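You operate a simulated robot arm through the tools that you are given. There is no shell and no other tool. Be economical: measure what you need, move in short steps, check, and stop when the job is done.

The job below is to be done with a simulated robot arm. You get a single attempt, and the scene is never put back.

## Task
Put things in order on the back of the setting bench. At the end: the grey feed bobbin stands on top of the worn grey roller; the blue tag (marked "26 /cm") stands on top of the grey abrasive pad; the silver small setting block is on the silver valve plate; the green mid valve stands on top of the green abrasive pad; whatever was shut is shut again. Leave all else as you found it, and nothing knocked over.

It is judged by the outcome, as a careful person would: the job done as asked, and still so three seconds after it is handed in. It fails if anything else is knocked over, pushed out of place, dropped, spilled or broken.

## Robot
A 7-joint arm with a two-finger parallel gripper, fixed in place. Base frame: the origin is at the foot of the arm, x ahead of it, y to its left, z up; the work surface is at about z = 800. Readings come in mm, degrees, newtons and seconds.
With the tool pointing down near the work surface it reaches from about 240 to 680 mm from the base axis. Its first joint turns from -66.0 to 66.0 degrees. Payload 2.4 kg.
Tool frame: the origin (TCP) lies between the finger pads and is the grasp point; the fingertips stand 30 mm ahead of it; z points along the fingers, y is the line along which they close. Largest opening 94 mm; finger width 28, thickness 10; the body of the gripper, 50 by 96 mm, starts 55 mm behind the TCP.
Orientation is told as [roll, pitch, yaw] about the base's x, y, z axes, in that order, counted from this pose: with the fingers straight down and closing along the base's y, the tool's x points along the base's -x, its y along +y and its z along -z.

## Interface
- The arm moves only by the tool play_rows. Its argument "commands" is a list that holds one entry, the list of rows, each a list of 7 numbers: the shift along the tool's x, y, z in mm, then the turn, a rotation vector about the tool's x, y, z in degrees, then the finger opening in mm, from 0 to 94. In form: [[[tx, ty, tz, ax, ay, az, jaw], ...]]. A call has 1 to 12 rows; each row is the pose to reach, as a shift and turn from the pose commanded when the call began, along the tool's axes at that moment. Rows are played at 5 a second. More than 50 mm and 8.6 degrees between two rows, or a gripper value outside its range, and nothing of the call is played. Where a pose cannot be reached the arm comes as near as it can. A force on the tool above 40 N (or 10 N above the force at the start of the call, whichever is more), or a blocked arm, ends the call early, and 0.2 s more pass. Each finger travels about 153 mm/s and halts on what it meets, pressing with about 40 N; the grip force reading is that of the motor and also rises with nothing between the fingers. The clock runs only during rows and for 0.2 s after the last one: add rows that repeat a pose to give the fingers time. The reply holds the time, the measured pose of the TCP, the force on the tool along the base axes, the opening and the grip force, in the units named above and with some noise, with the torque about the TCP (base axes, N m) and any sound that the robot's microphone picked up.
- Cameras (640 x 400 px; columns grow to the right, rows downward): "scene" is fixed at [34, 508.4, 1436]; the picture's right is [-0.57, -0.82, 0.00], its down [-0.63, 0.44, -0.64] and it looks along [0.52, -0.37, -0.77] (base axes); focal length 344 px, centre (320, 200). "wrist" rides on the gripper at [76, 14, -103] in the tool frame; the picture's right is [-0.18, 0.98, 0.00], its down [-0.75, -0.14, -0.64] and it looks along [-0.63, -0.12, 0.77] (tool axes); focal length 243 px, centre (320, 200).
- get_image(camera): a new picture of that camera. It takes no simulated time.
- measure_at(camera, pixels): for up to 12 pixels [column, row] of the newest picture of that camera ("zoom" is the newest enlarged one), the place [x, y, z] in the base frame of the surface seen there, good to about 3 mm, but the place of the scene camera against the robot may be out by one fixed shift of up to 25 mm in any direction. It takes no simulated time.
- zoom(camera, box): a new picture of the part [left, top, right, bottom] of that camera's present view, enlarged. It takes no simulated time.
- close_job(): hands the job in; it is judged then, once.

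Go step by step. Measure first, check grasps and placings, and put right what went wrong. The budget is 80 turns and 38 pictures, counting those below and the enlarged ones. Unless the task says otherwise, let go and move clear before handing in, and close with one line.

The tools are called after "Emit:" by a JSON object that holds its "api" and its "payload". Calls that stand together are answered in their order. play_rows: Moves the arm, as the interface text tells. Its arguments: {"type":"object","properties":{"commands":{"type":"array","items":{"type":"array","items":{"type":"array","items":{"type":"number"}}}}},"required":["commands"]} The other tools are called the same way: get_image (camera) takes a picture; measure_at (camera, pixels) gives the place of the surface under pixels of a picture; zoom (camera, box) takes an enlarged picture of a part of a camera's view; close_job () hands the job in.

At the start:

```text
t: 0.0
tcp_pos: [373.8, 226.4, 1090.5]
orientation: [0.0, 0.0, 0.0]
ft_force: [0.4, -0.5, -0.1]
wrist_torque: [-0.01, 0.01, 0.0]
width: 93.9
finger_force: 0.0
```

scene: 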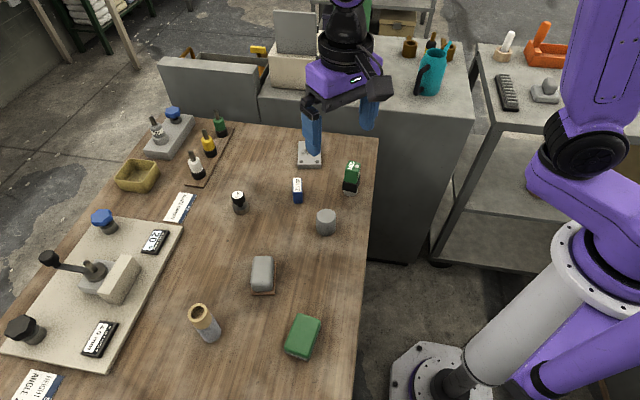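
wrist: 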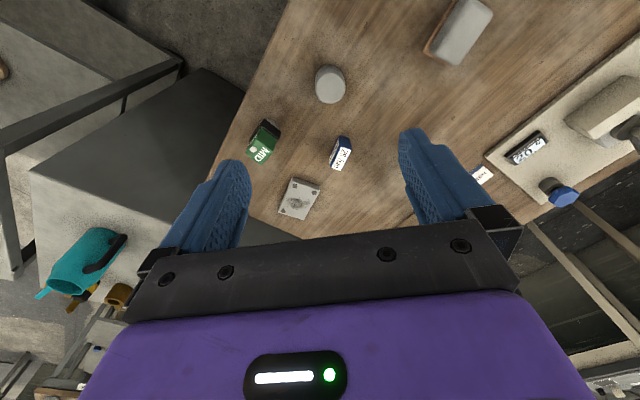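

The scene shows several small items on the bench, so I'll enlarge the bench areas to identify them.

Emit:
{"api": "zoom", "payload": {"camera": "scene", "box": [220, 130, 400, 250]}}

Emit:
{"api": "zoom", "payload": {"camera": "scene", "box": [160, 230, 370, 370]}}

Emit:
{"api": "zoom", "payload": {"camera": "scene", "box": [0, 90, 240, 400]}}

```text
3.33 times, centred on (310, 190) of scene
```

zoom: 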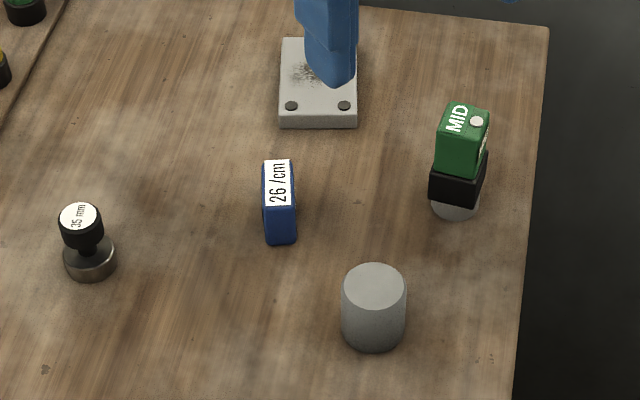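

```text
2.86 times, centred on (265, 300) of scene
```

zoom: 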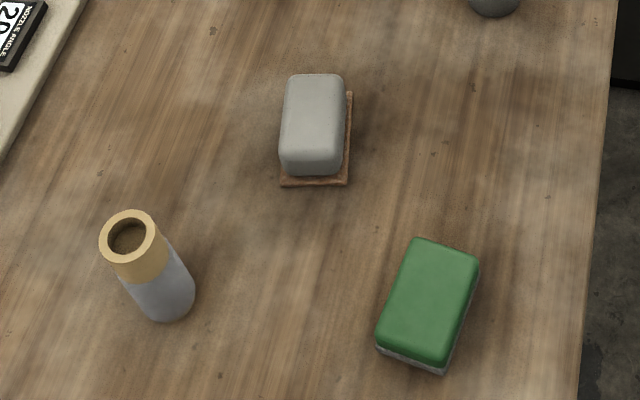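

```text
1.29 times, centred on (120, 245) of scene
```

zoom: 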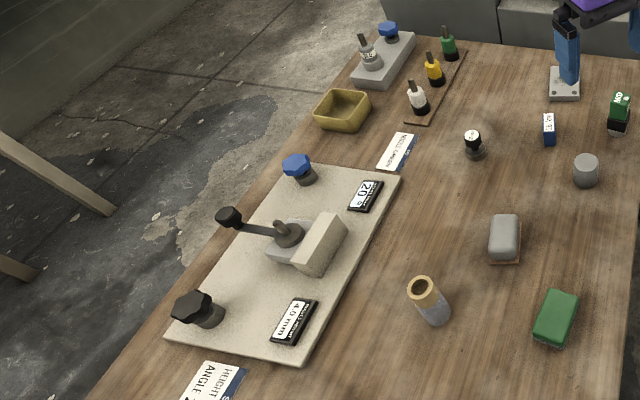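

Next I'll look closely at the 35 mm item near (239,202), the rack at the rear, and the fixture, and measure the main items.

Emit:
{"api": "zoom", "payload": {"camera": "scene", "box": [110, 90, 260, 220]}}

Emit:
{"api": "zoom", "payload": {"camera": "scene", "box": [0, 200, 190, 370]}}

Emit:
{"api": "measure_at", "payload": {"camera": "scene", "pixels": [[309, 162], [299, 183], [326, 213], [353, 168], [239, 195], [262, 270], [304, 333], [201, 312], [208, 330], [340, 220], [280, 220], [119, 275]]}}

Emit:
{"api": "measure_at", "payload": {"camera": "wrist", "pixels": [[300, 196], [340, 153], [330, 82], [263, 140], [462, 25], [290, 180], [345, 205]]}}

```text
3.08 times, centred on (185, 155) of scene
```

zoom: 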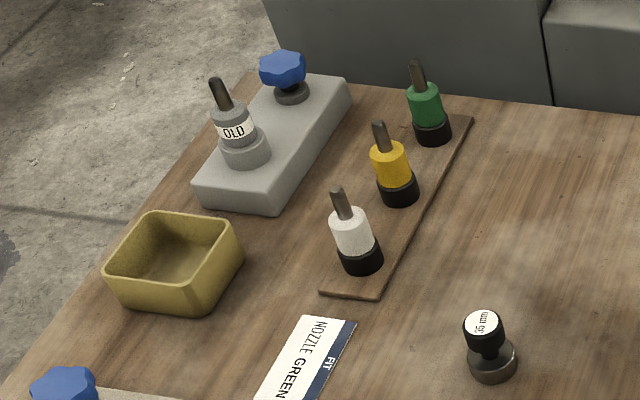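

```text
2.35 times, centred on (95, 285) of scene
```

zoom: 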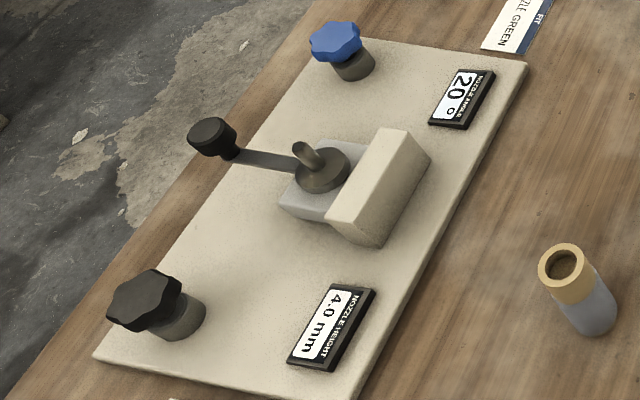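

```text
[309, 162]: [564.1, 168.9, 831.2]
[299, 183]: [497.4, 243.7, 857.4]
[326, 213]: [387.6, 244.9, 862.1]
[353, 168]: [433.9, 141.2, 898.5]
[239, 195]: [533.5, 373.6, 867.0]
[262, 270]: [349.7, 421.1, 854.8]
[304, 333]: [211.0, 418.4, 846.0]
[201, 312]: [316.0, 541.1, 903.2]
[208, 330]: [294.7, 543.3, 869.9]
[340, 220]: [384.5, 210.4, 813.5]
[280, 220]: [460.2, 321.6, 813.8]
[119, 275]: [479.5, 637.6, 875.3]
```

```text
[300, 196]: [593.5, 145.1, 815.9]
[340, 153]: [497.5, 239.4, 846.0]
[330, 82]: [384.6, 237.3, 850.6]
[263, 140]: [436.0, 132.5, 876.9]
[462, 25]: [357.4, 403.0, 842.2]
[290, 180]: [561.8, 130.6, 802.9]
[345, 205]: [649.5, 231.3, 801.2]
```

The bias of the scene camera looks like about (+3, +7, +12). I take the "35 mm" piece as the small setting block, and I'll go above the tag for a close look.

Emit:
{"api": "play_rows", "payload": {"commands": [[[-26, 3, 32, 0, 0, 0, 94], [-52, 6, 65, 0, 0, 0, 94], [-78, 9, 98, 0, 0, 0, 94], [-100, 13, 130, 0, 0, 0, 94], [-100, 13, 130, 0, 0, 0, 94]]]}}

Emit:
{"api": "get_image", "payload": {"camera": "wrist"}}

```text
t: 1.2
tcp_pos: [472.4, 236.1, 959.0]
orientation: [0.0, -0.1, 0.0]
ft_force: [0.2, 0.0, -0.1]
wrist_torque: [0.02, 0.0, -0.06]
width: 93.9
finger_force: 0.0
```

```text
30 pictures are left
```

wrist: 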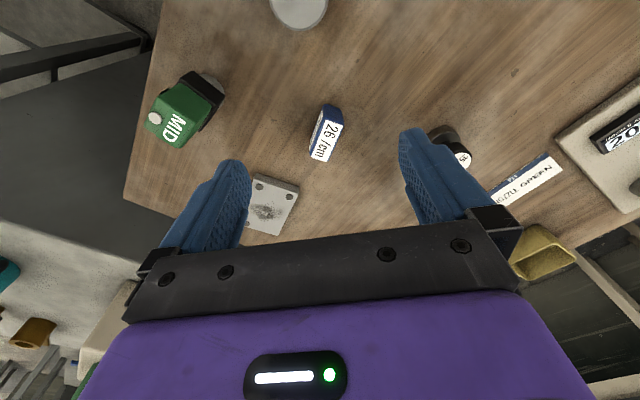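

The tag is at (326,135), near the TCP line. I'll enlarge it and measure its corners, along with the plate, MID valve and setting block.

Emit:
{"api": "zoom", "payload": {"camera": "wrist", "box": [240, 80, 400, 240]}}

Emit:
{"api": "measure_at", "payload": {"camera": "wrist", "pixels": [[256, 174], [299, 186], [283, 235], [268, 208], [322, 120], [341, 123], [327, 160], [312, 155], [458, 156], [443, 134], [182, 112], [300, 28]]}}

```text
2.50 times, centred on (320, 160) of wrist
```

zoom: 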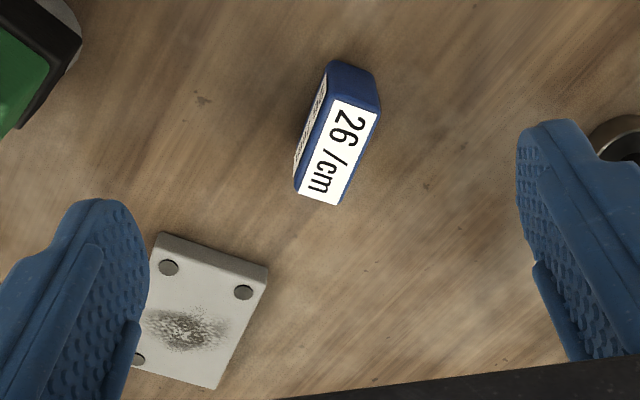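

```text
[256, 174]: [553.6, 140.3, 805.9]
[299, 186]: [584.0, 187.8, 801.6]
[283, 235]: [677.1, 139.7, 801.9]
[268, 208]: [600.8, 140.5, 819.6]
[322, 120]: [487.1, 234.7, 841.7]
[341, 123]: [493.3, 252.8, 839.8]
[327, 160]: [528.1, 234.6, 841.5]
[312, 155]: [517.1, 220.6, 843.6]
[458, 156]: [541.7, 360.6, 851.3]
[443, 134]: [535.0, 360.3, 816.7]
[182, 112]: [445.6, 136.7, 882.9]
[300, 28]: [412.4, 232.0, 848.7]
```

The tag's top face corners in the zoom are (333,97), (380,112), (337,205) and (297,193). I'll measure those and the plate's corners.

Emit:
{"api": "measure_at", "payload": {"camera": "zoom", "pixels": [[335, 100], [377, 113], [335, 202], [300, 192], [338, 150], [162, 240], [264, 270], [216, 384], [185, 325], [150, 250]]}}

```text
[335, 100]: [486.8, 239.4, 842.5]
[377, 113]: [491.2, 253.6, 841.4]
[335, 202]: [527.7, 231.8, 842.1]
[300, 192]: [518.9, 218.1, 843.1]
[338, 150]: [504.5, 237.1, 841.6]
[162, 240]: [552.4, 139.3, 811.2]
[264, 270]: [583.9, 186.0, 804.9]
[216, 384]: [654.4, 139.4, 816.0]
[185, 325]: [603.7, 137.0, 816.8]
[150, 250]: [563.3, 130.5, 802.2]
```

The tag's centre is about (506,236), its top is at 842, its thickness is about 15 and its yaw is about -31. Now I'll look at the pads and the bobbin from above.

Emit:
{"api": "play_rows", "payload": {"commands": [[[28, 33, -3, 0, 0, 0, 94], [56, 66, -6, 0, 0, 0, 94], [85, 100, -10, 0, 0, 0, 94], [113, 133, -13, 0, 0, 0, 94], [141, 167, -16, 0, 0, 0, 94], [170, 200, -20, 0, 0, 0, 94], [170, 200, -20, 0, 0, 0, 94]]]}}

Emit:
{"api": "get_image", "payload": {"camera": "wrist"}}

```text
t: 2.8
tcp_pos: [300.3, 439.2, 984.7]
orientation: [0.1, 0.1, -0.1]
ft_force: [0.2, 0.1, -0.3]
wrist_torque: [-0.01, -0.01, 0.0]
width: 93.8
finger_force: 0.0
```

```text
28 pictures are left
```

wrist: 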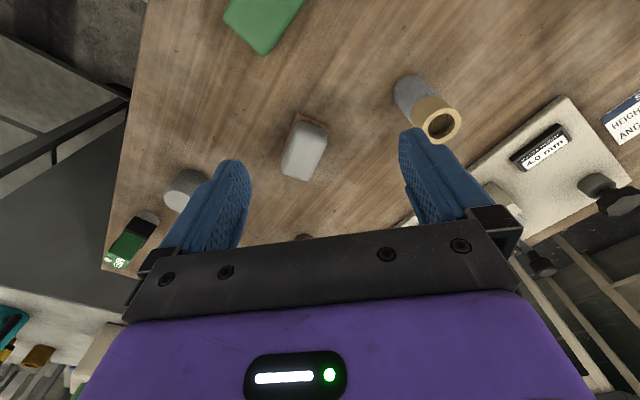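

Emit:
{"api": "zoom", "payload": {"camera": "wrist", "box": [250, 70, 350, 190]}}

Emit:
{"api": "measure_at", "payload": {"camera": "wrist", "pixels": [[300, 124], [325, 134], [312, 178], [285, 172], [305, 152], [265, 53], [226, 20], [255, 25], [440, 97], [455, 133], [430, 105], [440, 140]]}}

```text
3.33 times, centred on (300, 130) of wrist
```

zoom: 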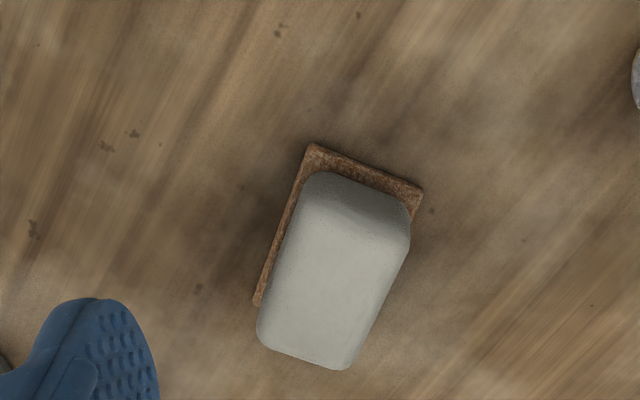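

```text
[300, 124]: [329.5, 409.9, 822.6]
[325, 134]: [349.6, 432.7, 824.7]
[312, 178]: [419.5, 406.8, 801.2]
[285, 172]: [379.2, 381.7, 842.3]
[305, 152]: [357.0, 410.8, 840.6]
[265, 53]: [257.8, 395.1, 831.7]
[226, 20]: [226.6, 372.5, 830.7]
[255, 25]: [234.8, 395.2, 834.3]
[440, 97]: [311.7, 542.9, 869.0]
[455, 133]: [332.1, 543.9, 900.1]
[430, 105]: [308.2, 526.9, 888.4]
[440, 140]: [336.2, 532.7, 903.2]
```

Grey pad's top face is around (305,152); I'll measure its edges in the zoom.

Emit:
{"api": "measure_at", "payload": {"camera": "zoom", "pixels": [[310, 205], [400, 240], [340, 355], [262, 325], [330, 285], [300, 180], [314, 146], [420, 190], [258, 303]]}}

```text
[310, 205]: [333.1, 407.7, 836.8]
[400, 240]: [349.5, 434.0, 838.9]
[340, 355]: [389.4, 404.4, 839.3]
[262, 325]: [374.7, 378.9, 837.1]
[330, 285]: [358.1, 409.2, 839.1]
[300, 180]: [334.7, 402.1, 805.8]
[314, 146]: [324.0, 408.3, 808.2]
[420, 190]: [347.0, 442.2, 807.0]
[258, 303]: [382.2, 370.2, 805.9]
```

The pad's centre is about (362,406), its top is at 839 and its yaw is about -35. I'll go above the tag with yaw -31.

Emit:
{"api": "play_rows", "payload": {"commands": [[[-25, -25, 0, 0, 0, 4, 94], [-51, -51, 0, 0, 0, 8, 94], [-77, -76, 0, 0, 0, 12, 94], [-102, -102, 5, 0, 0, 16, 94], [-128, -127, 15, 0, 0, 20, 94], [-153, -152, 25, 0, 0, 24, 94], [-179, -178, 35, 0, 0, 28, 80], [-204, -203, 45, 0, 0, 31, 60], [-204, -203, 45, 0, 0, 31, 50], [-204, -203, 45, 0, 0, 31, 50]]]}}

Emit:
{"api": "get_image", "payload": {"camera": "wrist"}}

```text
t: 5.0
tcp_pos: [508.8, 237.2, 936.4]
orientation: [0.0, 0.0, -31.0]
ft_force: [0.5, 0.3, -1.0]
wrist_torque: [-0.02, 0.01, 0.03]
width: 50.3
finger_force: 0.0
```

```text
26 pictures are left
```

wrist: 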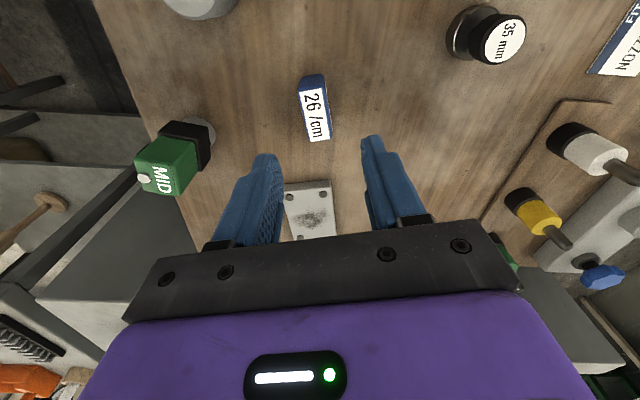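

The tag at (315,112) is slightly rotated in view, so I'll re-measure its top corners. I'll also take the 35 mm piece, the MID valve and the plate.

Emit:
{"api": "measure_at", "payload": {"camera": "wrist", "pixels": [[301, 93], [323, 88], [329, 138], [310, 141], [315, 113], [505, 38], [466, 30], [165, 165], [182, 132], [288, 187], [330, 184], [334, 236]]}}

```text
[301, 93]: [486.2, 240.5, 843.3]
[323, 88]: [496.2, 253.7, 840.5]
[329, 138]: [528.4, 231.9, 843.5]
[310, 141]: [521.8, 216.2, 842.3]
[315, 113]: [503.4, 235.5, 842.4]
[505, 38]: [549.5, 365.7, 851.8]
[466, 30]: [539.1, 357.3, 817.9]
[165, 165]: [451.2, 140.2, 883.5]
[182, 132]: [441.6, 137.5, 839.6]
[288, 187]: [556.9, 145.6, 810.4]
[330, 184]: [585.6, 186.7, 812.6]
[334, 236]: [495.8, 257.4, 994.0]
```

Tag centre is (507,236) with yaw -34, and the commanded pose matches. I'll descend to z 835 and close on it.

Emit:
{"api": "play_rows", "payload": {"commands": [[[0, -1, 35, 0, 0, 3, 50], [0, -1, 70, 0, 0, 3, 50], [0, -1, 100, 0, 0, 3, 50], [0, -1, 100, 0, 0, 3, 30], [0, -1, 100, 0, 0, 3, 10], [0, -1, 100, 0, 0, 3, 5], [0, -1, 100, 0, 0, 3, 5]]]}}

```text
t: 6.6
tcp_pos: [507.4, 235.5, 834.8]
orientation: [0.0, 0.1, -33.9]
ft_force: [-0.3, 0.5, 0.5]
wrist_torque: [-0.03, 0.02, -0.01]
width: 25.1
finger_force: 40.2
```

The jaw closed on 25 mm with 40 N. I'll lift and check the hold.

Emit:
{"api": "play_rows", "payload": {"commands": [[[0, 0, -30, 0, 0, 0, 5], [0, 0, -70, 0, 0, 0, 5], [0, 0, -110, 0, 0, 0, 5], [0, 0, -110, 0, 0, 0, 5]]]}}

Emit:
{"api": "get_image", "payload": {"camera": "wrist"}}

```text
t: 7.6
tcp_pos: [509.3, 233.4, 944.9]
orientation: [0.0, 0.0, -34.0]
ft_force: [0.6, 0.3, 0.1]
wrist_torque: [0.05, -0.01, 0.02]
width: 25.1
finger_force: 40.2
```

```text
25 pictures are left
```

wrist: 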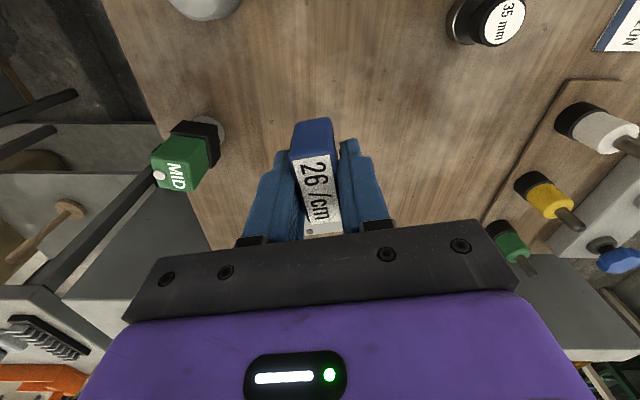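

The tag is held squarely between the fingers. I'll carry it over the grey pad and lower it to about 7 mm above the pad.

Emit:
{"api": "play_rows", "payload": {"commands": [[[36, 10, 0, 0, 0, 1, 5], [72, 20, 0, 0, 0, 1, 5], [108, 30, 0, 0, 0, 1, 5], [144, 40, 0, 0, 0, 1, 5], [180, 50.4, 0, 0, 0, 1, 5], [215.3, 60.4, 0, 0, 0, 1, 5], [215.3, 60.4, 30, 0, 0, 1, 5], [215.3, 60.4, 62, 0, 0, 1, 5], [215.3, 60.4, 62, 0, 0, 1, 5]]]}}

Emit:
{"api": "get_image", "payload": {"camera": "wrist"}}

Emit:
{"api": "zoom", "payload": {"camera": "scene", "box": [210, 220, 330, 310]}}

```text
t: 9.6
tcp_pos: [361.8, 406.8, 885.7]
orientation: [-0.1, 0.0, -34.9]
ft_force: [0.8, 0.4, -0.8]
wrist_torque: [0.01, -0.03, 0.02]
width: 25.3
finger_force: 40.0
```

```text
24 pictures are left
```

wrist: 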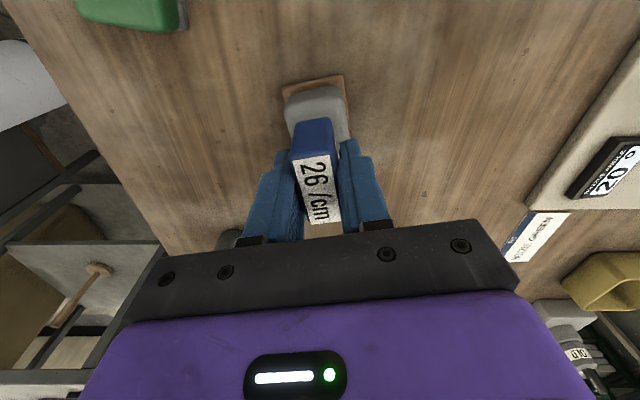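

```text
4.44 times, centred on (270, 265) of scene
```

zoom: 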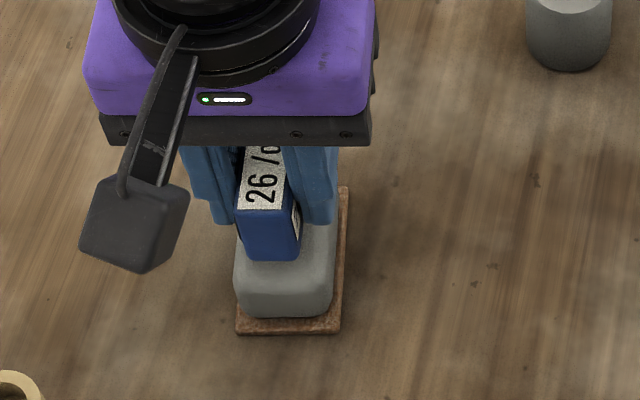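

It's well centred over the pad. I'll lower it the last 8–9 mm and read the force.

Emit:
{"api": "play_rows", "payload": {"commands": [[[0, 0, 4, 0, 0, 0, 5], [0, 0, 7, 0, 0, 0, 5], [0, 0, 8.5, 0, 0, 0, 5], [0, 0, 8.5, 0, 0, 0, 5]]]}}

```text
t: 10.6
tcp_pos: [362.4, 408.4, 875.3]
orientation: [0.0, 0.0, -35.1]
ft_force: [-0.1, -0.3, -0.7]
wrist_torque: [0.04, -0.01, 0.03]
width: 25.2
finger_force: 40.2
```

No contact force yet, so I'll creep down a little further.

Emit:
{"api": "play_rows", "payload": {"commands": [[[0, 0, 1, 0, 0, 0, 5], [0, 0, 2, 0, 0, 0, 5], [0, 0, 2, 0, 0, 0, 5]]]}}

```text
t: 11.4
tcp_pos: [362.7, 408.0, 874.1]
orientation: [0.2, 0.0, -35.0]
ft_force: [-1.2, -1.4, 24.5]
wrist_torque: [-0.11, 0.03, -0.01]
width: 25.3
finger_force: 39.5
```

It's in contact at 24 N, so I'll ease off slightly, open and retreat upward.

Emit:
{"api": "play_rows", "payload": {"commands": [[[0, 0, -1, 0, 0, 0, 5], [0, 0, -1, 0, 0, 0, 30], [0, 0, -1, 0, 0, 0, 45], [0, 0, -1, 0, 0, 0, 45], [0, 0, -40, 0, 0, 0, 45], [0, 0, -85, 0, 0, 0, 45], [0, 0, -115, 0, 0, 0, 60]]]}}

Emit:
{"api": "get_image", "payload": {"camera": "wrist"}}

```text
t: 13.0
tcp_pos: [362.6, 406.1, 991.9]
orientation: [-0.1, 0.0, -35.1]
ft_force: [-0.5, -0.6, 0.4]
wrist_torque: [0.01, -0.01, 0.01]
width: 60.3
finger_force: 0.0
```

```text
22 pictures are left
```

wrist: 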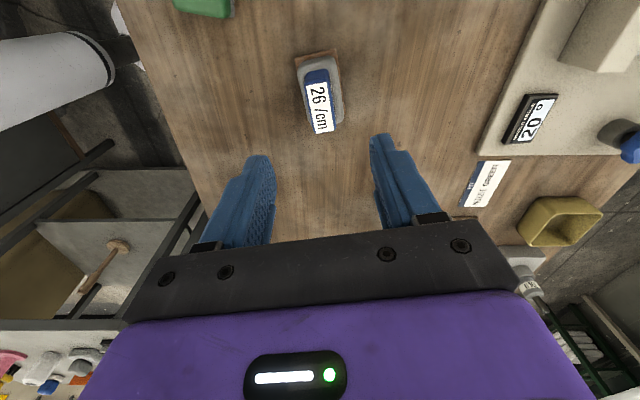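

The tag stands on the grey pad at (318,100). Next I'll go above the 35 mm setting block.

Emit:
{"api": "play_rows", "payload": {"commands": [[[-35, 14, 0, 0, 0, 0, 60], [-70, 27, 0, 0, 0, 0, 70], [-104, 41, 10, 0, 0, 0, 80], [-139, 54, 25, 0, 0, 0, 80], [-173, 67.6, 38, 0, 0, 0, 80], [-173, 67.6, 38, 0, 0, 0, 80]]]}}

Emit:
{"api": "zoom", "payload": {"camera": "wrist", "box": [240, 60, 400, 200]}}

```text
t: 14.4
tcp_pos: [544.7, 358.7, 949.9]
orientation: [0.1, 0.0, -35.0]
ft_force: [-0.6, -0.3, 0.0]
wrist_torque: [0.01, 0.0, 0.0]
width: 79.9
finger_force: 0.2
```

```text
2.86 times, centred on (320, 130) of wrist
```

zoom: 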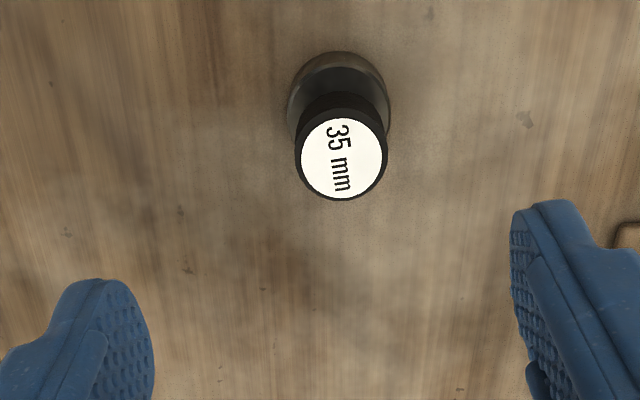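

Emit:
{"api": "measure_at", "payload": {"camera": "zoom", "pixels": [[342, 158], [304, 158], [381, 158], [342, 122], [342, 196], [292, 105], [387, 105], [340, 60]]}}

```text
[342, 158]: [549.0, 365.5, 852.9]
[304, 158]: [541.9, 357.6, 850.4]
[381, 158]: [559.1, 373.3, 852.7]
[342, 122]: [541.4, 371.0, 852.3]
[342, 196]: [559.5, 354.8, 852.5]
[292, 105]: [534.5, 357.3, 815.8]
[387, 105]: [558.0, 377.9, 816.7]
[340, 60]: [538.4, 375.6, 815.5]
```

Block centre is (549.5,365.5) with the top at 852. I'll descend around it and close.

Emit:
{"api": "play_rows", "payload": {"commands": [[[-3.3, 6.6, 40, 0, 0, 0, 80], [-3.3, 6.6, 80, 0, 0, 0, 80], [-3.3, 6.6, 112, 0, 0, 0, 80], [-3.3, 6.6, 112, 0, 0, 0, 60], [-3.3, 6.6, 112, 0, 0, 0, 40], [-3.3, 6.6, 112, 0, 0, 0, 20], [-3.3, 6.6, 112, 0, 0, 0, 5], [-3.3, 6.6, 112, 0, 0, 0, 5]]]}}

```text
t: 16.2
tcp_pos: [550.0, 366.3, 835.7]
orientation: [0.0, -0.1, -34.9]
ft_force: [-0.5, -0.5, 0.7]
wrist_torque: [0.01, 0.02, 0.02]
width: 33.7
finger_force: 40.4
```

It's gripped on the 33.7 mm base. I'll lift it and carry it over the valve plate, whose centre is about (603,139).

Emit:
{"api": "play_rows", "payload": {"commands": [[[0, 0, -40, 0, 0, 0, 5], [0, 0, -85, 0, 0, 0, 5], [-29, -26, -85, 0, 0, 0, 5], [-58, -52, -85, 0, 0, 0, 5], [-87, -77, -85, 0, 0, 0, 5], [-116, -103, -85, 0, 0, 0, 5], [-145, -129, -85, 0, 0, 0, 5], [-164, -154, -85, 0, 0, 0, 5], [-164, -154, -85, 0, 0, 0, 5]]]}}

Emit:
{"api": "get_image", "payload": {"camera": "wrist"}}

```text
t: 18.2
tcp_pos: [593.2, 143.7, 920.2]
orientation: [0.1, 0.1, -35.0]
ft_force: [-0.1, -0.6, -2.0]
wrist_torque: [0.01, -0.05, 0.03]
width: 33.8
finger_force: 39.7
```

```text
20 pictures are left
```

wrist: 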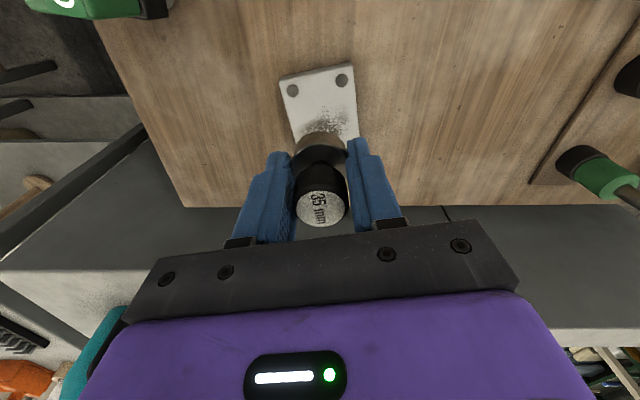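

The plate's near corners are at (281,80) and (352,66). I'll measure these and the side edges.

Emit:
{"api": "measure_at", "payload": {"camera": "wrist", "pixels": [[282, 82], [351, 69], [293, 91], [342, 80], [356, 120], [295, 130], [357, 137], [326, 122], [320, 206], [320, 137]]}}

Emit:
{"api": "zoom", "payload": {"camera": "scene", "box": [250, 90, 400, 200]}}

```text
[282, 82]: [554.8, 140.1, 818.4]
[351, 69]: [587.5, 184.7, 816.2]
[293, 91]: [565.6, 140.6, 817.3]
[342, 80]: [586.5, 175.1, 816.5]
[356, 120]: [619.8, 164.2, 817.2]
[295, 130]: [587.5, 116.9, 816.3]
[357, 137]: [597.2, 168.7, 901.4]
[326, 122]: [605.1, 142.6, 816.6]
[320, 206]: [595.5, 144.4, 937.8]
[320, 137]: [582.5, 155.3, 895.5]
```

```text
3.64 times, centred on (325, 145) of scene
```

zoom: 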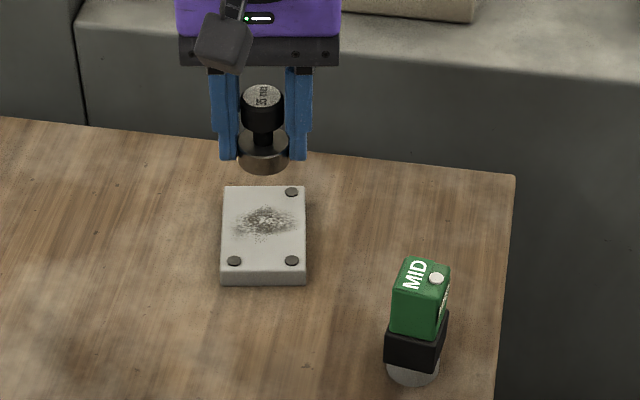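

In the zoom the plate's top corners are (225,190), (304,190), (303,270) and (224,270). I'll measure them to get the centre.

Emit:
{"api": "measure_at", "payload": {"camera": "zoom", "pixels": [[227, 190], [303, 191], [302, 268], [224, 268], [264, 228], [262, 96], [420, 285], [418, 262], [445, 270], [395, 335], [412, 378]]}}

```text
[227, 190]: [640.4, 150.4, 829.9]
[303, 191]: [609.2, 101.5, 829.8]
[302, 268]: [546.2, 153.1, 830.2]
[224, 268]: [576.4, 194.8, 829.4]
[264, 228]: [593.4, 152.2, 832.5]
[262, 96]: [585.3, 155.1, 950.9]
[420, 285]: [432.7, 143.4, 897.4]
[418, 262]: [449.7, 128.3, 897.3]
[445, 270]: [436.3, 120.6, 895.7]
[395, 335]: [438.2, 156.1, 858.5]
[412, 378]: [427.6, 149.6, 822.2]
```

Fixed scene bias is about (-10,+10.5,+13), and the plate centre is (603,139.7) with its top at 816.5. I'll lower the block towards it.

Emit:
{"api": "play_rows", "payload": {"commands": [[[-9.4, 0, 30, 0, 0, 0, 5], [-9.4, 0, 55, 0, 0, 0, 5], [-9.4, 0, 64, 0, 0, 0, 5], [-9.4, 0, 67, 0, 0, 0, 5], [-9.4, 0, 67, 0, 0, 0, 5]]]}}

```text
t: 19.4
tcp_pos: [603.3, 137.7, 855.7]
orientation: [0.0, 0.0, -35.1]
ft_force: [-0.2, -0.3, -0.8]
wrist_torque: [0.01, 0.03, 0.01]
width: 33.6
finger_force: 40.0
```

Emit:
{"api": "play_rows", "payload": {"commands": [[[0, 0, 1, 0, 0, 0, 5], [0, 0, 2, 0, 0, 0, 5], [0, 0, 2, 0, 0, 0, 5]]]}}

```text
t: 20.2
tcp_pos: [601.8, 138.5, 854.4]
orientation: [0.0, 0.0, -35.0]
ft_force: [-0.9, -1.0, -1.2]
wrist_torque: [0.01, -0.02, 0.03]
width: 33.6
finger_force: 40.0
```

There is still no contact, so I'll go down another millimetre or so.

Emit:
{"api": "play_rows", "payload": {"commands": [[[0, 0, 0.8, 0, 0, 0, 5], [0, 0, 1.5, 0, 0, 0, 5], [0, 0, 1.5, 0, 0, 0, 5]]]}}

```text
t: 21.0
tcp_pos: [602.8, 140.3, 852.9]
orientation: [0.1, 0.1, -34.9]
ft_force: [0.2, -0.1, -2.3]
wrist_torque: [-0.02, 0.0, -0.01]
width: 33.8
finger_force: 40.0
```

I'm still hanging free with a weight of about 1–2 N, so I'll keep creeping down.

Emit:
{"api": "play_rows", "payload": {"commands": [[[0, 0, 0.8, 0, 0, 0, 5], [0, 0, 1.5, 0, 0, 0, 5], [0, 0, 1.5, 0, 0, 0, 5]]]}}

```text
t: 21.8
tcp_pos: [603.4, 140.0, 851.3]
orientation: [0.1, 0.1, -35.1]
ft_force: [-0.4, -0.2, -2.2]
wrist_torque: [0.0, -0.02, 0.0]
width: 33.7
finger_force: 40.1
```

Emit:
{"api": "zoom", "payload": {"camera": "scene", "box": [270, 110, 350, 180]}}

```text
5.71 times, centred on (310, 145) of scene
```

zoom: 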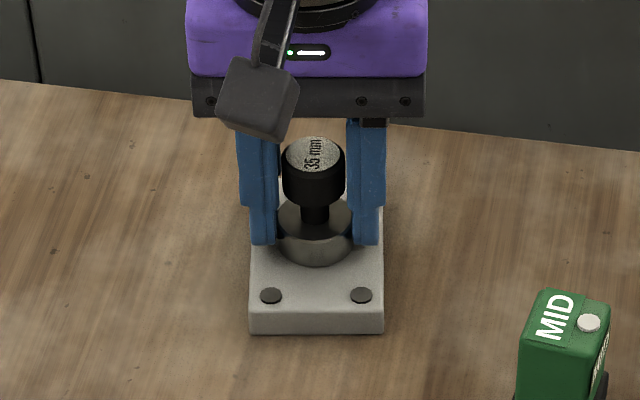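

It's almost touching, so I'll creep down a bit more.

Emit:
{"api": "play_rows", "payload": {"commands": [[[0, 0, 0.7, 0, 0, 0, 5], [0, 0, 1.4, 0, 0, 0, 5], [0, 0, 2, 0, 0, 0, 5], [0, 0, 2, 0, 0, 0, 5]]]}}

```text
t: 22.8
tcp_pos: [604.2, 141.3, 851.2]
orientation: [0.2, -0.2, -35.0]
ft_force: [-4.8, -4.0, 26.5]
wrist_torque: [-0.14, 0.21, 0.05]
width: 33.7
finger_force: 40.1
```

Contact is at 26 N. I'll ease off, open and rise.

Emit:
{"api": "play_rows", "payload": {"commands": [[[0, 0, -0.8, 0, 0, 0, 5], [0, 0, -1, 0, 0, 0, 20], [0, 0, -1, 0, 0, 0, 45], [0, 0, -1, 0, 0, 0, 70], [0, 0, -1, 0, 0, 0, 70], [0, 0, -40, 0, 0, 0, 70], [0, 0, -80, 0, 0, 0, 70], [0, 0, -110, 0, 0, 0, 80]]]}}

Emit:
{"api": "zoom", "payload": {"camera": "scene", "box": [270, 110, 400, 220]}}

```text
t: 24.6
tcp_pos: [603.7, 138.5, 962.5]
orientation: [0.0, 0.0, -35.0]
ft_force: [1.0, -0.4, -0.2]
wrist_torque: [0.01, 0.01, -0.01]
width: 79.9
finger_force: 0.1
```

```text
3.64 times, centred on (335, 165) of scene
```

zoom: 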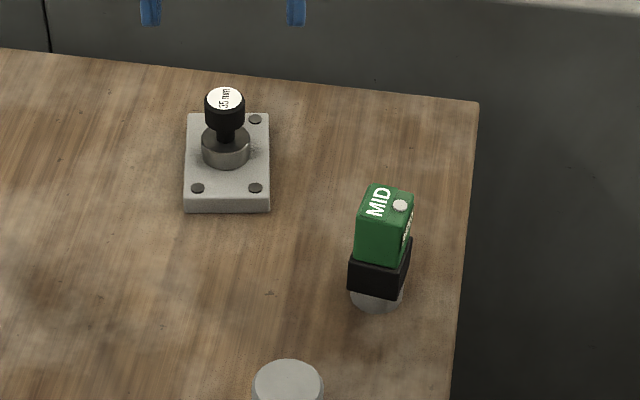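

The setting block stands on the plate. Next I'll go above the MID valve.

Emit:
{"api": "play_rows", "payload": {"commands": [[[32, -23, -15, 0, 0, 0, 85], [64, -46, -15, 0, 0, 0, 90], [96, -70, -15, 0, 0, 0, 94], [128, -93, -15, 0, 0, 0, 94], [128, -93, -15, 0, 0, 0, 94]]]}}

Emit:
{"api": "zoom", "payload": {"camera": "wrist", "box": [220, 50, 420, 210]}}

```text
t: 25.8
tcp_pos: [443.9, 137.1, 972.2]
orientation: [0.0, 0.0, -35.0]
ft_force: [-0.2, 0.4, 0.7]
wrist_torque: [0.02, 0.0, -0.03]
width: 93.9
finger_force: 0.1
```

```text
2.50 times, centred on (320, 130) of wrist
```

zoom: 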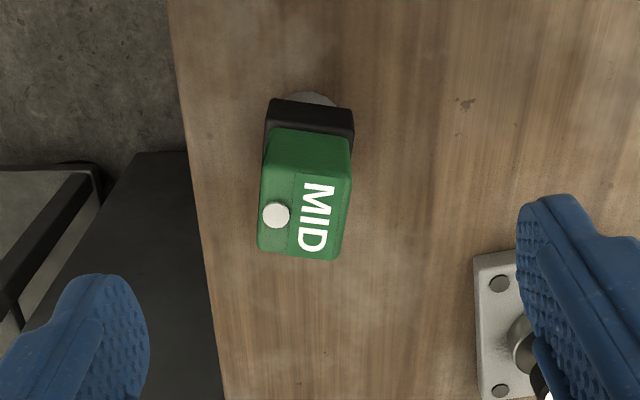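

Emit:
{"api": "measure_at", "payload": {"camera": "zoom", "pixels": [[270, 170], [347, 178], [337, 255], [262, 246], [305, 212], [270, 105], [350, 113], [318, 98], [310, 115]]}}

```text
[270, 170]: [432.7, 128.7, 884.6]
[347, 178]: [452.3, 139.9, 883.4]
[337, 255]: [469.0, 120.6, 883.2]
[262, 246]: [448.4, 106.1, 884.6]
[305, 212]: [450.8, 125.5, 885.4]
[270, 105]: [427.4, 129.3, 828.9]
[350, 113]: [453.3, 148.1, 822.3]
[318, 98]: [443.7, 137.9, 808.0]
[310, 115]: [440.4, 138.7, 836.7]
```

The MID valve's centre is about (450,125), its top is at 884 and its yaw is about -54. Before descending I'll check the height of the cabinet beside it.

Emit:
{"api": "get_image", "payload": {"camera": "wrist"}}

Emit:
{"api": "measure_at", "payload": {"camera": "wrist", "pixels": [[250, 200], [220, 130], [200, 180], [270, 60], [290, 160]]}}

```text
15 pictures are left
```

wrist: 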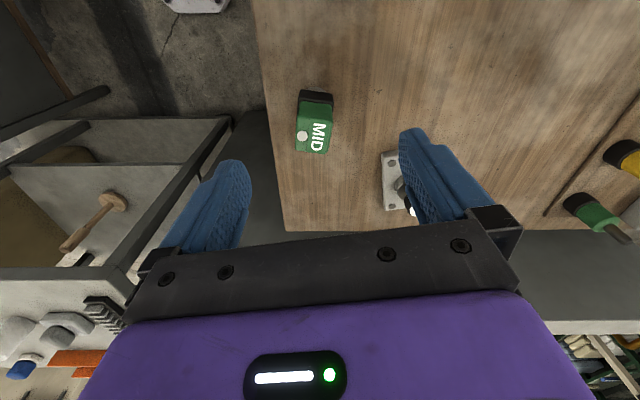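

```text
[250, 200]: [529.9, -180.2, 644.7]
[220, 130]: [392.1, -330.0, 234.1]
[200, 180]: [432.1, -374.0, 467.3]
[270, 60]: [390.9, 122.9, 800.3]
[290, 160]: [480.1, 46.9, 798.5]
```

The surroundings are clear. I'll turn to yaw -54 over the valve, descend to z 846 and close.

Emit:
{"api": "play_rows", "payload": {"commands": [[[-4, -2, 0, 0, 0, 6.5, 80], [-8, -4, 0, 0, 0, 13, 70], [-10.9, -6.4, 20, 0, 0, 19, 70], [-10.9, -6.4, 60, 0, 0, 19, 70], [-10.9, -6.4, 100, 0, 0, 19, 70], [-10.9, -6.4, 128, 0, 0, 19, 70], [-10.9, -6.4, 128, 0, 0, 19, 50], [-10.9, -6.4, 128, 0, 0, 19, 25], [-10.9, -6.4, 128, 0, 0, 19, 5], [-10.9, -6.4, 128, 0, 0, 19, 5]]]}}

```text
t: 28.0
tcp_pos: [448.9, 129.7, 846.4]
orientation: [0.0, 0.0, -54.0]
ft_force: [-0.5, -0.4, -0.4]
wrist_torque: [0.04, 0.05, -0.02]
width: 35.9
finger_force: 39.9
```

The jaw closed on 35.9 mm. I'll lift and carry it towards the green pad at height.

Emit:
{"api": "play_rows", "payload": {"commands": [[[0, 0, -40, 0, 0, 0, 5], [0, 0, -80, 0, 0, 0, 5], [0, 0, -114, 0, 0, 0, 5], [43, -1.5, -114, 0, 0, 0, 5], [87, -3, -114, 0, 0, 0, 5], [130, -5, -114, 0, 0, 0, 5], [174, -6, -114, 0, 0, 0, 5], [217, -8, -114, 0, 0, 0, 5], [260, -10, -114, 0, 0, 0, 5], [300, -12, -114, 0, 0, 0, 5], [320, -12.5, -114, 0, 0, 0, 5], [320, -12.5, -114, 0, 0, 0, 5]]]}}

Emit:
{"api": "get_image", "payload": {"camera": "wrist"}}

Emit:
{"api": "get_image", "payload": {"camera": "scene"}}

```text
t: 30.6
tcp_pos: [252.1, 377.1, 959.4]
orientation: [0.0, 0.0, -54.0]
ft_force: [-0.4, 0.2, -2.9]
wrist_torque: [0.02, -0.03, -0.02]
width: 36.1
finger_force: 40.3
```

```text
14 pictures are left
```

wrist: 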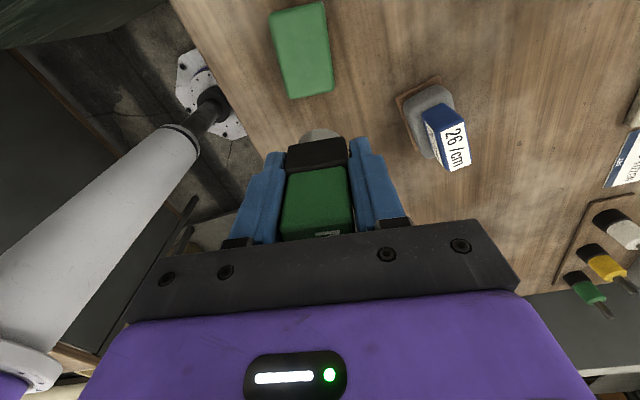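

```text
13 pictures are left
```

scene: 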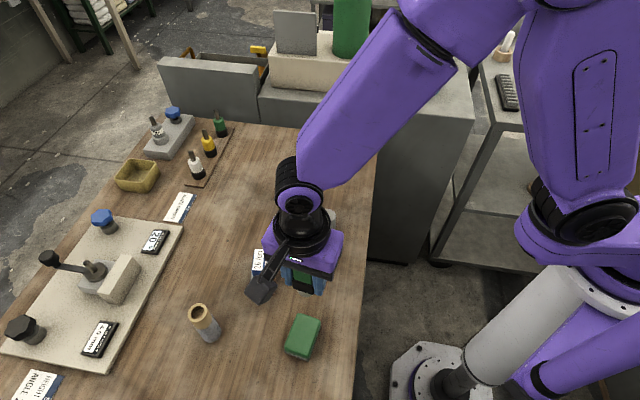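

The green pad's top corners in the wrist view are (271,14), (321,3), (333,88) and (291,97). I'll measure those and the foot of the held valve.

Emit:
{"api": "measure_at", "payload": {"camera": "wrist", "pixels": [[272, 16], [320, 5], [331, 87], [292, 96], [303, 50], [320, 134], [285, 75]]}}

Emit:
{"api": "measure_at", "payload": {"camera": "scene", "pixels": [[301, 318], [319, 324], [306, 353], [287, 344], [303, 335], [201, 312], [208, 307], [209, 332]]}}

```text
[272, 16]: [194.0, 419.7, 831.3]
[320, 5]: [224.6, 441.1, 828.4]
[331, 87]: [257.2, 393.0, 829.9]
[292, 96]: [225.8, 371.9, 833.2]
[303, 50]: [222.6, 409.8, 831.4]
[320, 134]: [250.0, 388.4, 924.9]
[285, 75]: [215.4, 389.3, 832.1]
```

```text
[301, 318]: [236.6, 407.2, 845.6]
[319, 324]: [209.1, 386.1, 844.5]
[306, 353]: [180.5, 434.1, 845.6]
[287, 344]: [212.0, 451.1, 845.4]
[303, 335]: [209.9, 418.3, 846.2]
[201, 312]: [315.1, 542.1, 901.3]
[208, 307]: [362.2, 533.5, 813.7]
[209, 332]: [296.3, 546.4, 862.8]
```

The green pad's centre is about (223,408), its top is at 831 and its yaw is about -56. I'll move over it and lower to about 5 mm above.

Emit:
{"api": "play_rows", "payload": {"commands": [[[22, -2.6, 0, 0, 0, 1, 5], [43.4, -5.2, 0, 0, 0, 2, 5], [43.4, -5.2, 30, 0, 0, 2, 5], [43.4, -5.2, 60, 0, 0, 2, 5], [43.4, -5.2, 76, 0, 0, 2, 5], [43.4, -5.2, 76, 0, 0, 2, 5]]]}}

Emit:
{"api": "zoom", "payload": {"camera": "scene", "box": [240, 270, 360, 380]}}

```text
t: 32.0
tcp_pos: [221.9, 407.8, 882.6]
orientation: [0.0, 0.1, -56.0]
ft_force: [1.0, -0.3, -1.9]
wrist_torque: [-0.01, 0.05, 0.01]
width: 36.1
finger_force: 40.0
```

```text
3.64 times, centred on (300, 325) of scene
```

zoom: 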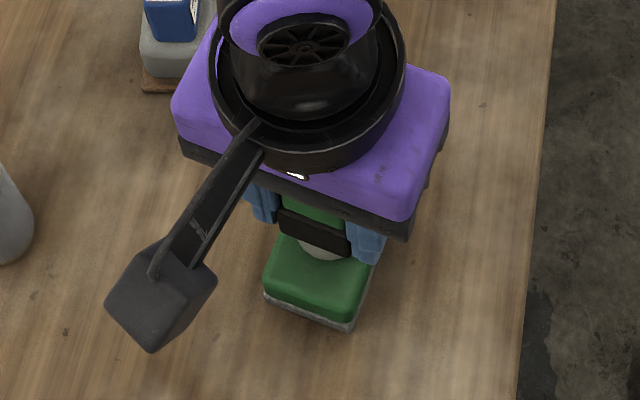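

Emit:
{"api": "measure_at", "payload": {"camera": "zoom", "pixels": [[325, 255], [310, 300], [318, 275], [345, 258], [300, 248]]}}

```text
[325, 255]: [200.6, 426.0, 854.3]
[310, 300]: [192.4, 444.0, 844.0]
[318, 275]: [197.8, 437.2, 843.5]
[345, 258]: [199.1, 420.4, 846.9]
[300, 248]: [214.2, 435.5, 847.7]
```

The foot is slightly rear of centre, so I'll nudge it 4 mm along tool x and lower.

Emit:
{"api": "play_rows", "payload": {"commands": [[[4, 0, 0, 0, 0, 0, 5], [4, 0, 3, 0, 0, 0, 5], [4, 0, 5, 0, 0, 0, 5], [4, 0, 6, 0, 0, 0, 5], [4, 0, 6, 0, 0, 0, 5]]]}}

```text
t: 33.2
tcp_pos: [219.1, 413.2, 876.6]
orientation: [0.0, -0.1, -56.0]
ft_force: [0.3, -0.5, -2.9]
wrist_torque: [0.02, -0.01, -0.03]
width: 36.2
finger_force: 39.8
```

Emit:
{"api": "play_rows", "payload": {"commands": [[[0, 0, 0.7, 0, 0, 0, 5], [0, 0, 1.4, 0, 0, 0, 5], [0, 0, 2, 0, 0, 0, 5], [0, 0, 2, 0, 0, 0, 5]]]}}

```text
t: 34.1
tcp_pos: [220.0, 411.3, 877.5]
orientation: [0.0, 0.0, -55.9]
ft_force: [-0.6, -3.5, 11.1]
wrist_torque: [-0.29, 0.04, -0.03]
width: 36.0
finger_force: 40.4
stopped in row 4: the force on the tool passed its limit (the readings are from after the stop); the commanded pose is now the measured one
```

It's in contact. I'll open and rise, then check.

Emit:
{"api": "play_rows", "payload": {"commands": [[[0, 0, -0.3, 0, 0, 0, 5], [0, 0, -0.5, 0, 0, 0, 25], [0, 0, -0.5, 0, 0, 0, 45], [0, 0, -0.5, 0, 0, 0, 65], [0, 0, -0.5, 0, 0, 0, 65], [0, 0, -40, 0, 0, 0, 65], [0, 0, -85, 0, 0, 0, 65], [0, 0, -115, 0, 0, 0, 80]]]}}

Emit:
{"api": "get_image", "payload": {"camera": "wrist"}}

```text
t: 35.9
tcp_pos: [217.6, 414.8, 991.1]
orientation: [0.0, 0.0, -56.0]
ft_force: [-1.1, 0.5, -0.1]
wrist_torque: [-0.02, 0.01, 0.02]
width: 79.9
finger_force: 0.2
```

```text
11 pictures are left
```

wrist: 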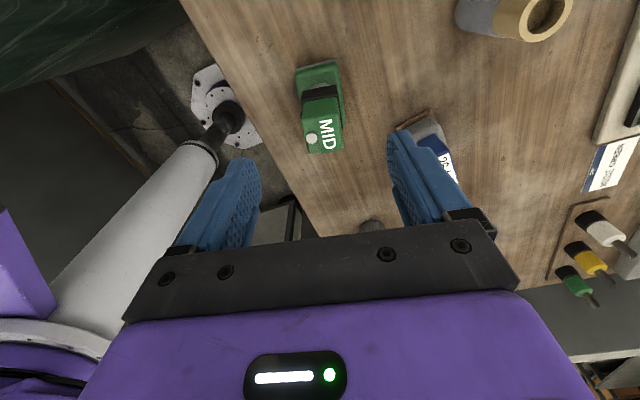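

The MID valve stands on the green pad. Now I'll go above the bobbin at about (325,531).

Emit:
{"api": "play_rows", "payload": {"commands": [[[10, 37, -10, 0, 0, 0, 94], [20, 74, -10, 0, 0, 0, 94], [30, 111, -10, 0, 0, 0, 94], [40, 148, -10, 0, 0, 0, 94], [40, 148, -10, 0, 0, 0, 94]]]}}

Emit:
{"api": "zoom", "payload": {"camera": "wrist", "box": [220, 40, 420, 220]}}

```text
t: 37.1
tcp_pos: [323.7, 528.4, 1000.8]
orientation: [0.0, 0.0, -56.0]
ft_force: [0.6, 0.7, -0.2]
wrist_torque: [0.01, -0.01, 0.01]
width: 94.0
finger_force: 0.0
```

```text
2.22 times, centred on (320, 130) of wrist
```

zoom: 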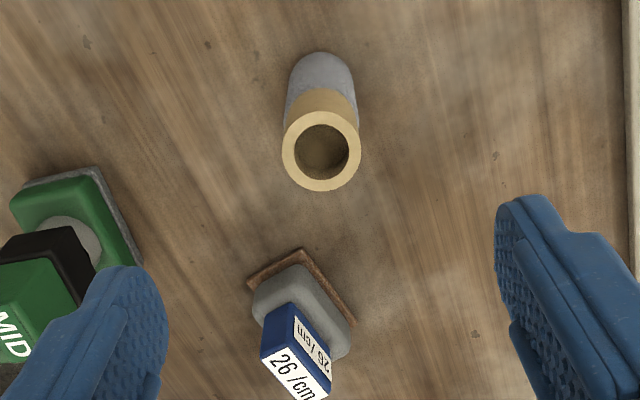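

Emit:
{"api": "measure_at", "payload": {"camera": "zoom", "pixels": [[289, 150], [354, 150], [321, 117], [321, 185], [321, 150], [321, 58], [290, 90], [352, 90], [286, 120], [356, 118]]}}

```text
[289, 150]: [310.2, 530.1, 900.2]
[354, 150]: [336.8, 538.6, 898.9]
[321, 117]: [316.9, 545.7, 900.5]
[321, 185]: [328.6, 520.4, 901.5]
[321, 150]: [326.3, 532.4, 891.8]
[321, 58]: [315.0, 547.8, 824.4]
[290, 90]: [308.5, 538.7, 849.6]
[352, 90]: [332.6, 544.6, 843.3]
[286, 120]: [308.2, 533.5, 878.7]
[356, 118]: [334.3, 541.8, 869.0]
```

The bobbin's rim centre is (323,534), its top is at 900 and its diameter is about 33. I'll descend to z 862 and close.

Emit:
{"api": "play_rows", "payload": {"commands": [[[2.8, 4.7, 40, 0, 0, 0, 80], [2.8, 4.7, 80, 0, 0, 0, 80], [2.8, 4.7, 115, 0, 0, 0, 80], [2.8, 4.7, 139, 0, 0, 0, 80], [2.8, 4.7, 139, 0, 0, 0, 60], [2.8, 4.7, 139, 0, 0, 0, 40], [2.8, 4.7, 139, 0, 0, 0, 20], [2.8, 4.7, 139, 0, 0, 0, 5], [2.8, 4.7, 139, 0, 0, 0, 5]]]}}

```text
t: 39.1
tcp_pos: [322.0, 534.6, 863.5]
orientation: [0.1, 0.0, -56.0]
ft_force: [0.4, -0.3, 0.9]
wrist_torque: [0.01, 0.0, -0.01]
width: 31.3
finger_force: 39.8
```

It's gripped at 31 mm. I'll lift straight up and check the hold.

Emit:
{"api": "play_rows", "payload": {"commands": [[[0, 0, -35, 0, 0, 0, 5], [0, 0, -75, 0, 0, 0, 5], [0, 0, -115, 0, 0, 0, 5], [0, 0, -140, 0, 0, 0, 5], [-38, -11.5, -140, 0, 0, 0, 5], [-76, -23, -140, 0, 0, 0, 5], [-114, -35, -140, 0, 0, 0, 5], [-152, -46, -140, 0, 0, 0, 5], [-190, -58, -140, 0, 0, 0, 5], [-228, -69, -140, 0, 0, 0, 5], [-266, -81, -140, 0, 0, 0, 5], [-266, -81, -140, 0, 0, 0, 5]]]}}

Emit:
{"api": "play_rows", "payload": {"commands": [[[-40, -12, 0, 0, 0, 0, 5], [-83, -25, 0, 0, 0, 0, 5], [-83, -25, 0, 0, 0, 0, 5]]]}}

Emit:
{"api": "get_image", "payload": {"camera": "wrist"}}

```text
t: 41.7
tcp_pos: [404.2, 266.8, 1002.4]
orientation: [0.1, -0.1, -56.0]
ft_force: [0.2, -0.7, -0.1]
wrist_torque: [0.02, -0.02, -0.01]
width: 31.1
finger_force: 40.0
```

```text
t: 42.5
tcp_pos: [431.2, 184.7, 1003.4]
orientation: [0.0, 0.1, -56.0]
ft_force: [0.8, 0.5, -1.2]
wrist_torque: [0.0, -0.01, -0.01]
width: 31.2
finger_force: 40.1
```

```text
9 pictures are left
```

wrist: 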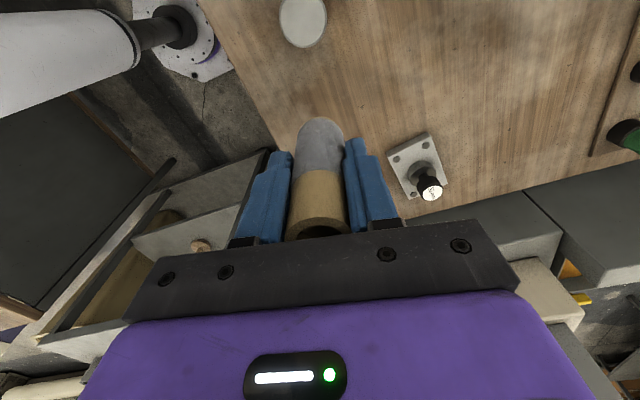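

The bobbin is held upright, and the roller's top is at (303,20). I'll enlarge it for its edges.

Emit:
{"api": "zoom", "payload": {"camera": "wrist", "box": [260, 0, 360, 80]}}

Emit:
{"api": "zoom", "payload": {"camera": "scene", "box": [270, 150, 370, 250]}}

```text
5.00 times, centred on (310, 40) of wrist
```

zoom: 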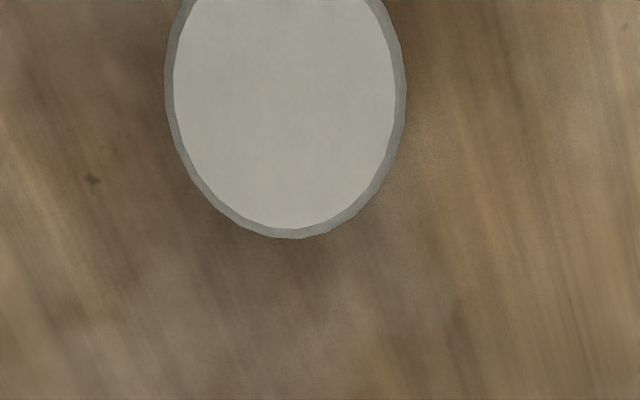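

```text
4.00 times, centred on (320, 200) of scene
```

zoom: 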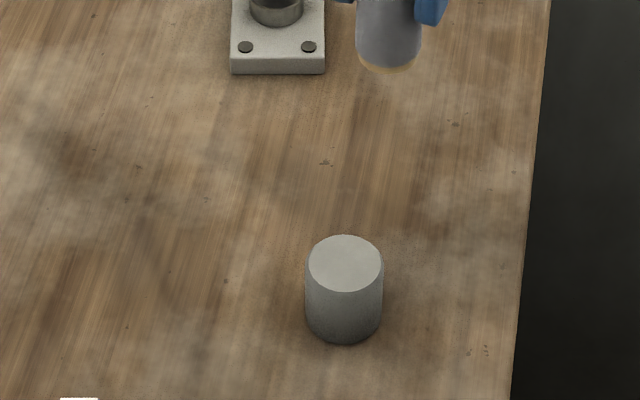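

Emit:
{"api": "measure_at", "payload": {"camera": "zoom", "pixels": [[313, 264], [378, 264], [345, 239], [345, 288], [345, 264]]}}

Emit:
{"api": "measure_at", "payload": {"camera": "wrist", "pixels": [[281.5, 18], [324.5, 18], [303, 44.5], [303, 18], [303, 3], [324, 10]]}}

```text
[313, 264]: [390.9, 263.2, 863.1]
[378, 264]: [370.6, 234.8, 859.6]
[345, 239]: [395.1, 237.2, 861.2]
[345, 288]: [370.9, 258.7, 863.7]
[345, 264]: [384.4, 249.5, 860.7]
```

```text
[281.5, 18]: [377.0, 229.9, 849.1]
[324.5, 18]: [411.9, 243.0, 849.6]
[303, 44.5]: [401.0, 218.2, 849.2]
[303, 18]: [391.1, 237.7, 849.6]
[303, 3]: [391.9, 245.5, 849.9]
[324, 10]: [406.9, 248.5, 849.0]
```

The roller's top centre is about (393,237) at z 849.5. I'll measure the held bobbin to see where its axis sits relative to the TCP.

Emit:
{"api": "measure_at", "payload": {"camera": "wrist", "pixels": [[320, 120], [320, 150], [320, 190], [320, 205], [300, 150], [340, 150], [298, 190], [342, 190]]}}

Emit:
{"api": "measure_at", "payload": {"camera": "zoom", "pixels": [[388, 60], [388, 30], [358, 30], [419, 40], [388, 70]]}}

```text
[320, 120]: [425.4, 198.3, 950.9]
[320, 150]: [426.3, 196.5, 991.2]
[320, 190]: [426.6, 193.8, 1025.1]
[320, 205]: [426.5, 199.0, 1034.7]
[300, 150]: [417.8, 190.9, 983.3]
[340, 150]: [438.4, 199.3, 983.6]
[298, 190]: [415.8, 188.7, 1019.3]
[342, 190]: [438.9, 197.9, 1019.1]
```

```text
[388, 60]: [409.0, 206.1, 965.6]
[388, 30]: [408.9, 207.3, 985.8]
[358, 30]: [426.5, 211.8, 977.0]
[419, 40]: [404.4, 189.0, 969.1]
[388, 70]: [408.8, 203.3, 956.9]
```

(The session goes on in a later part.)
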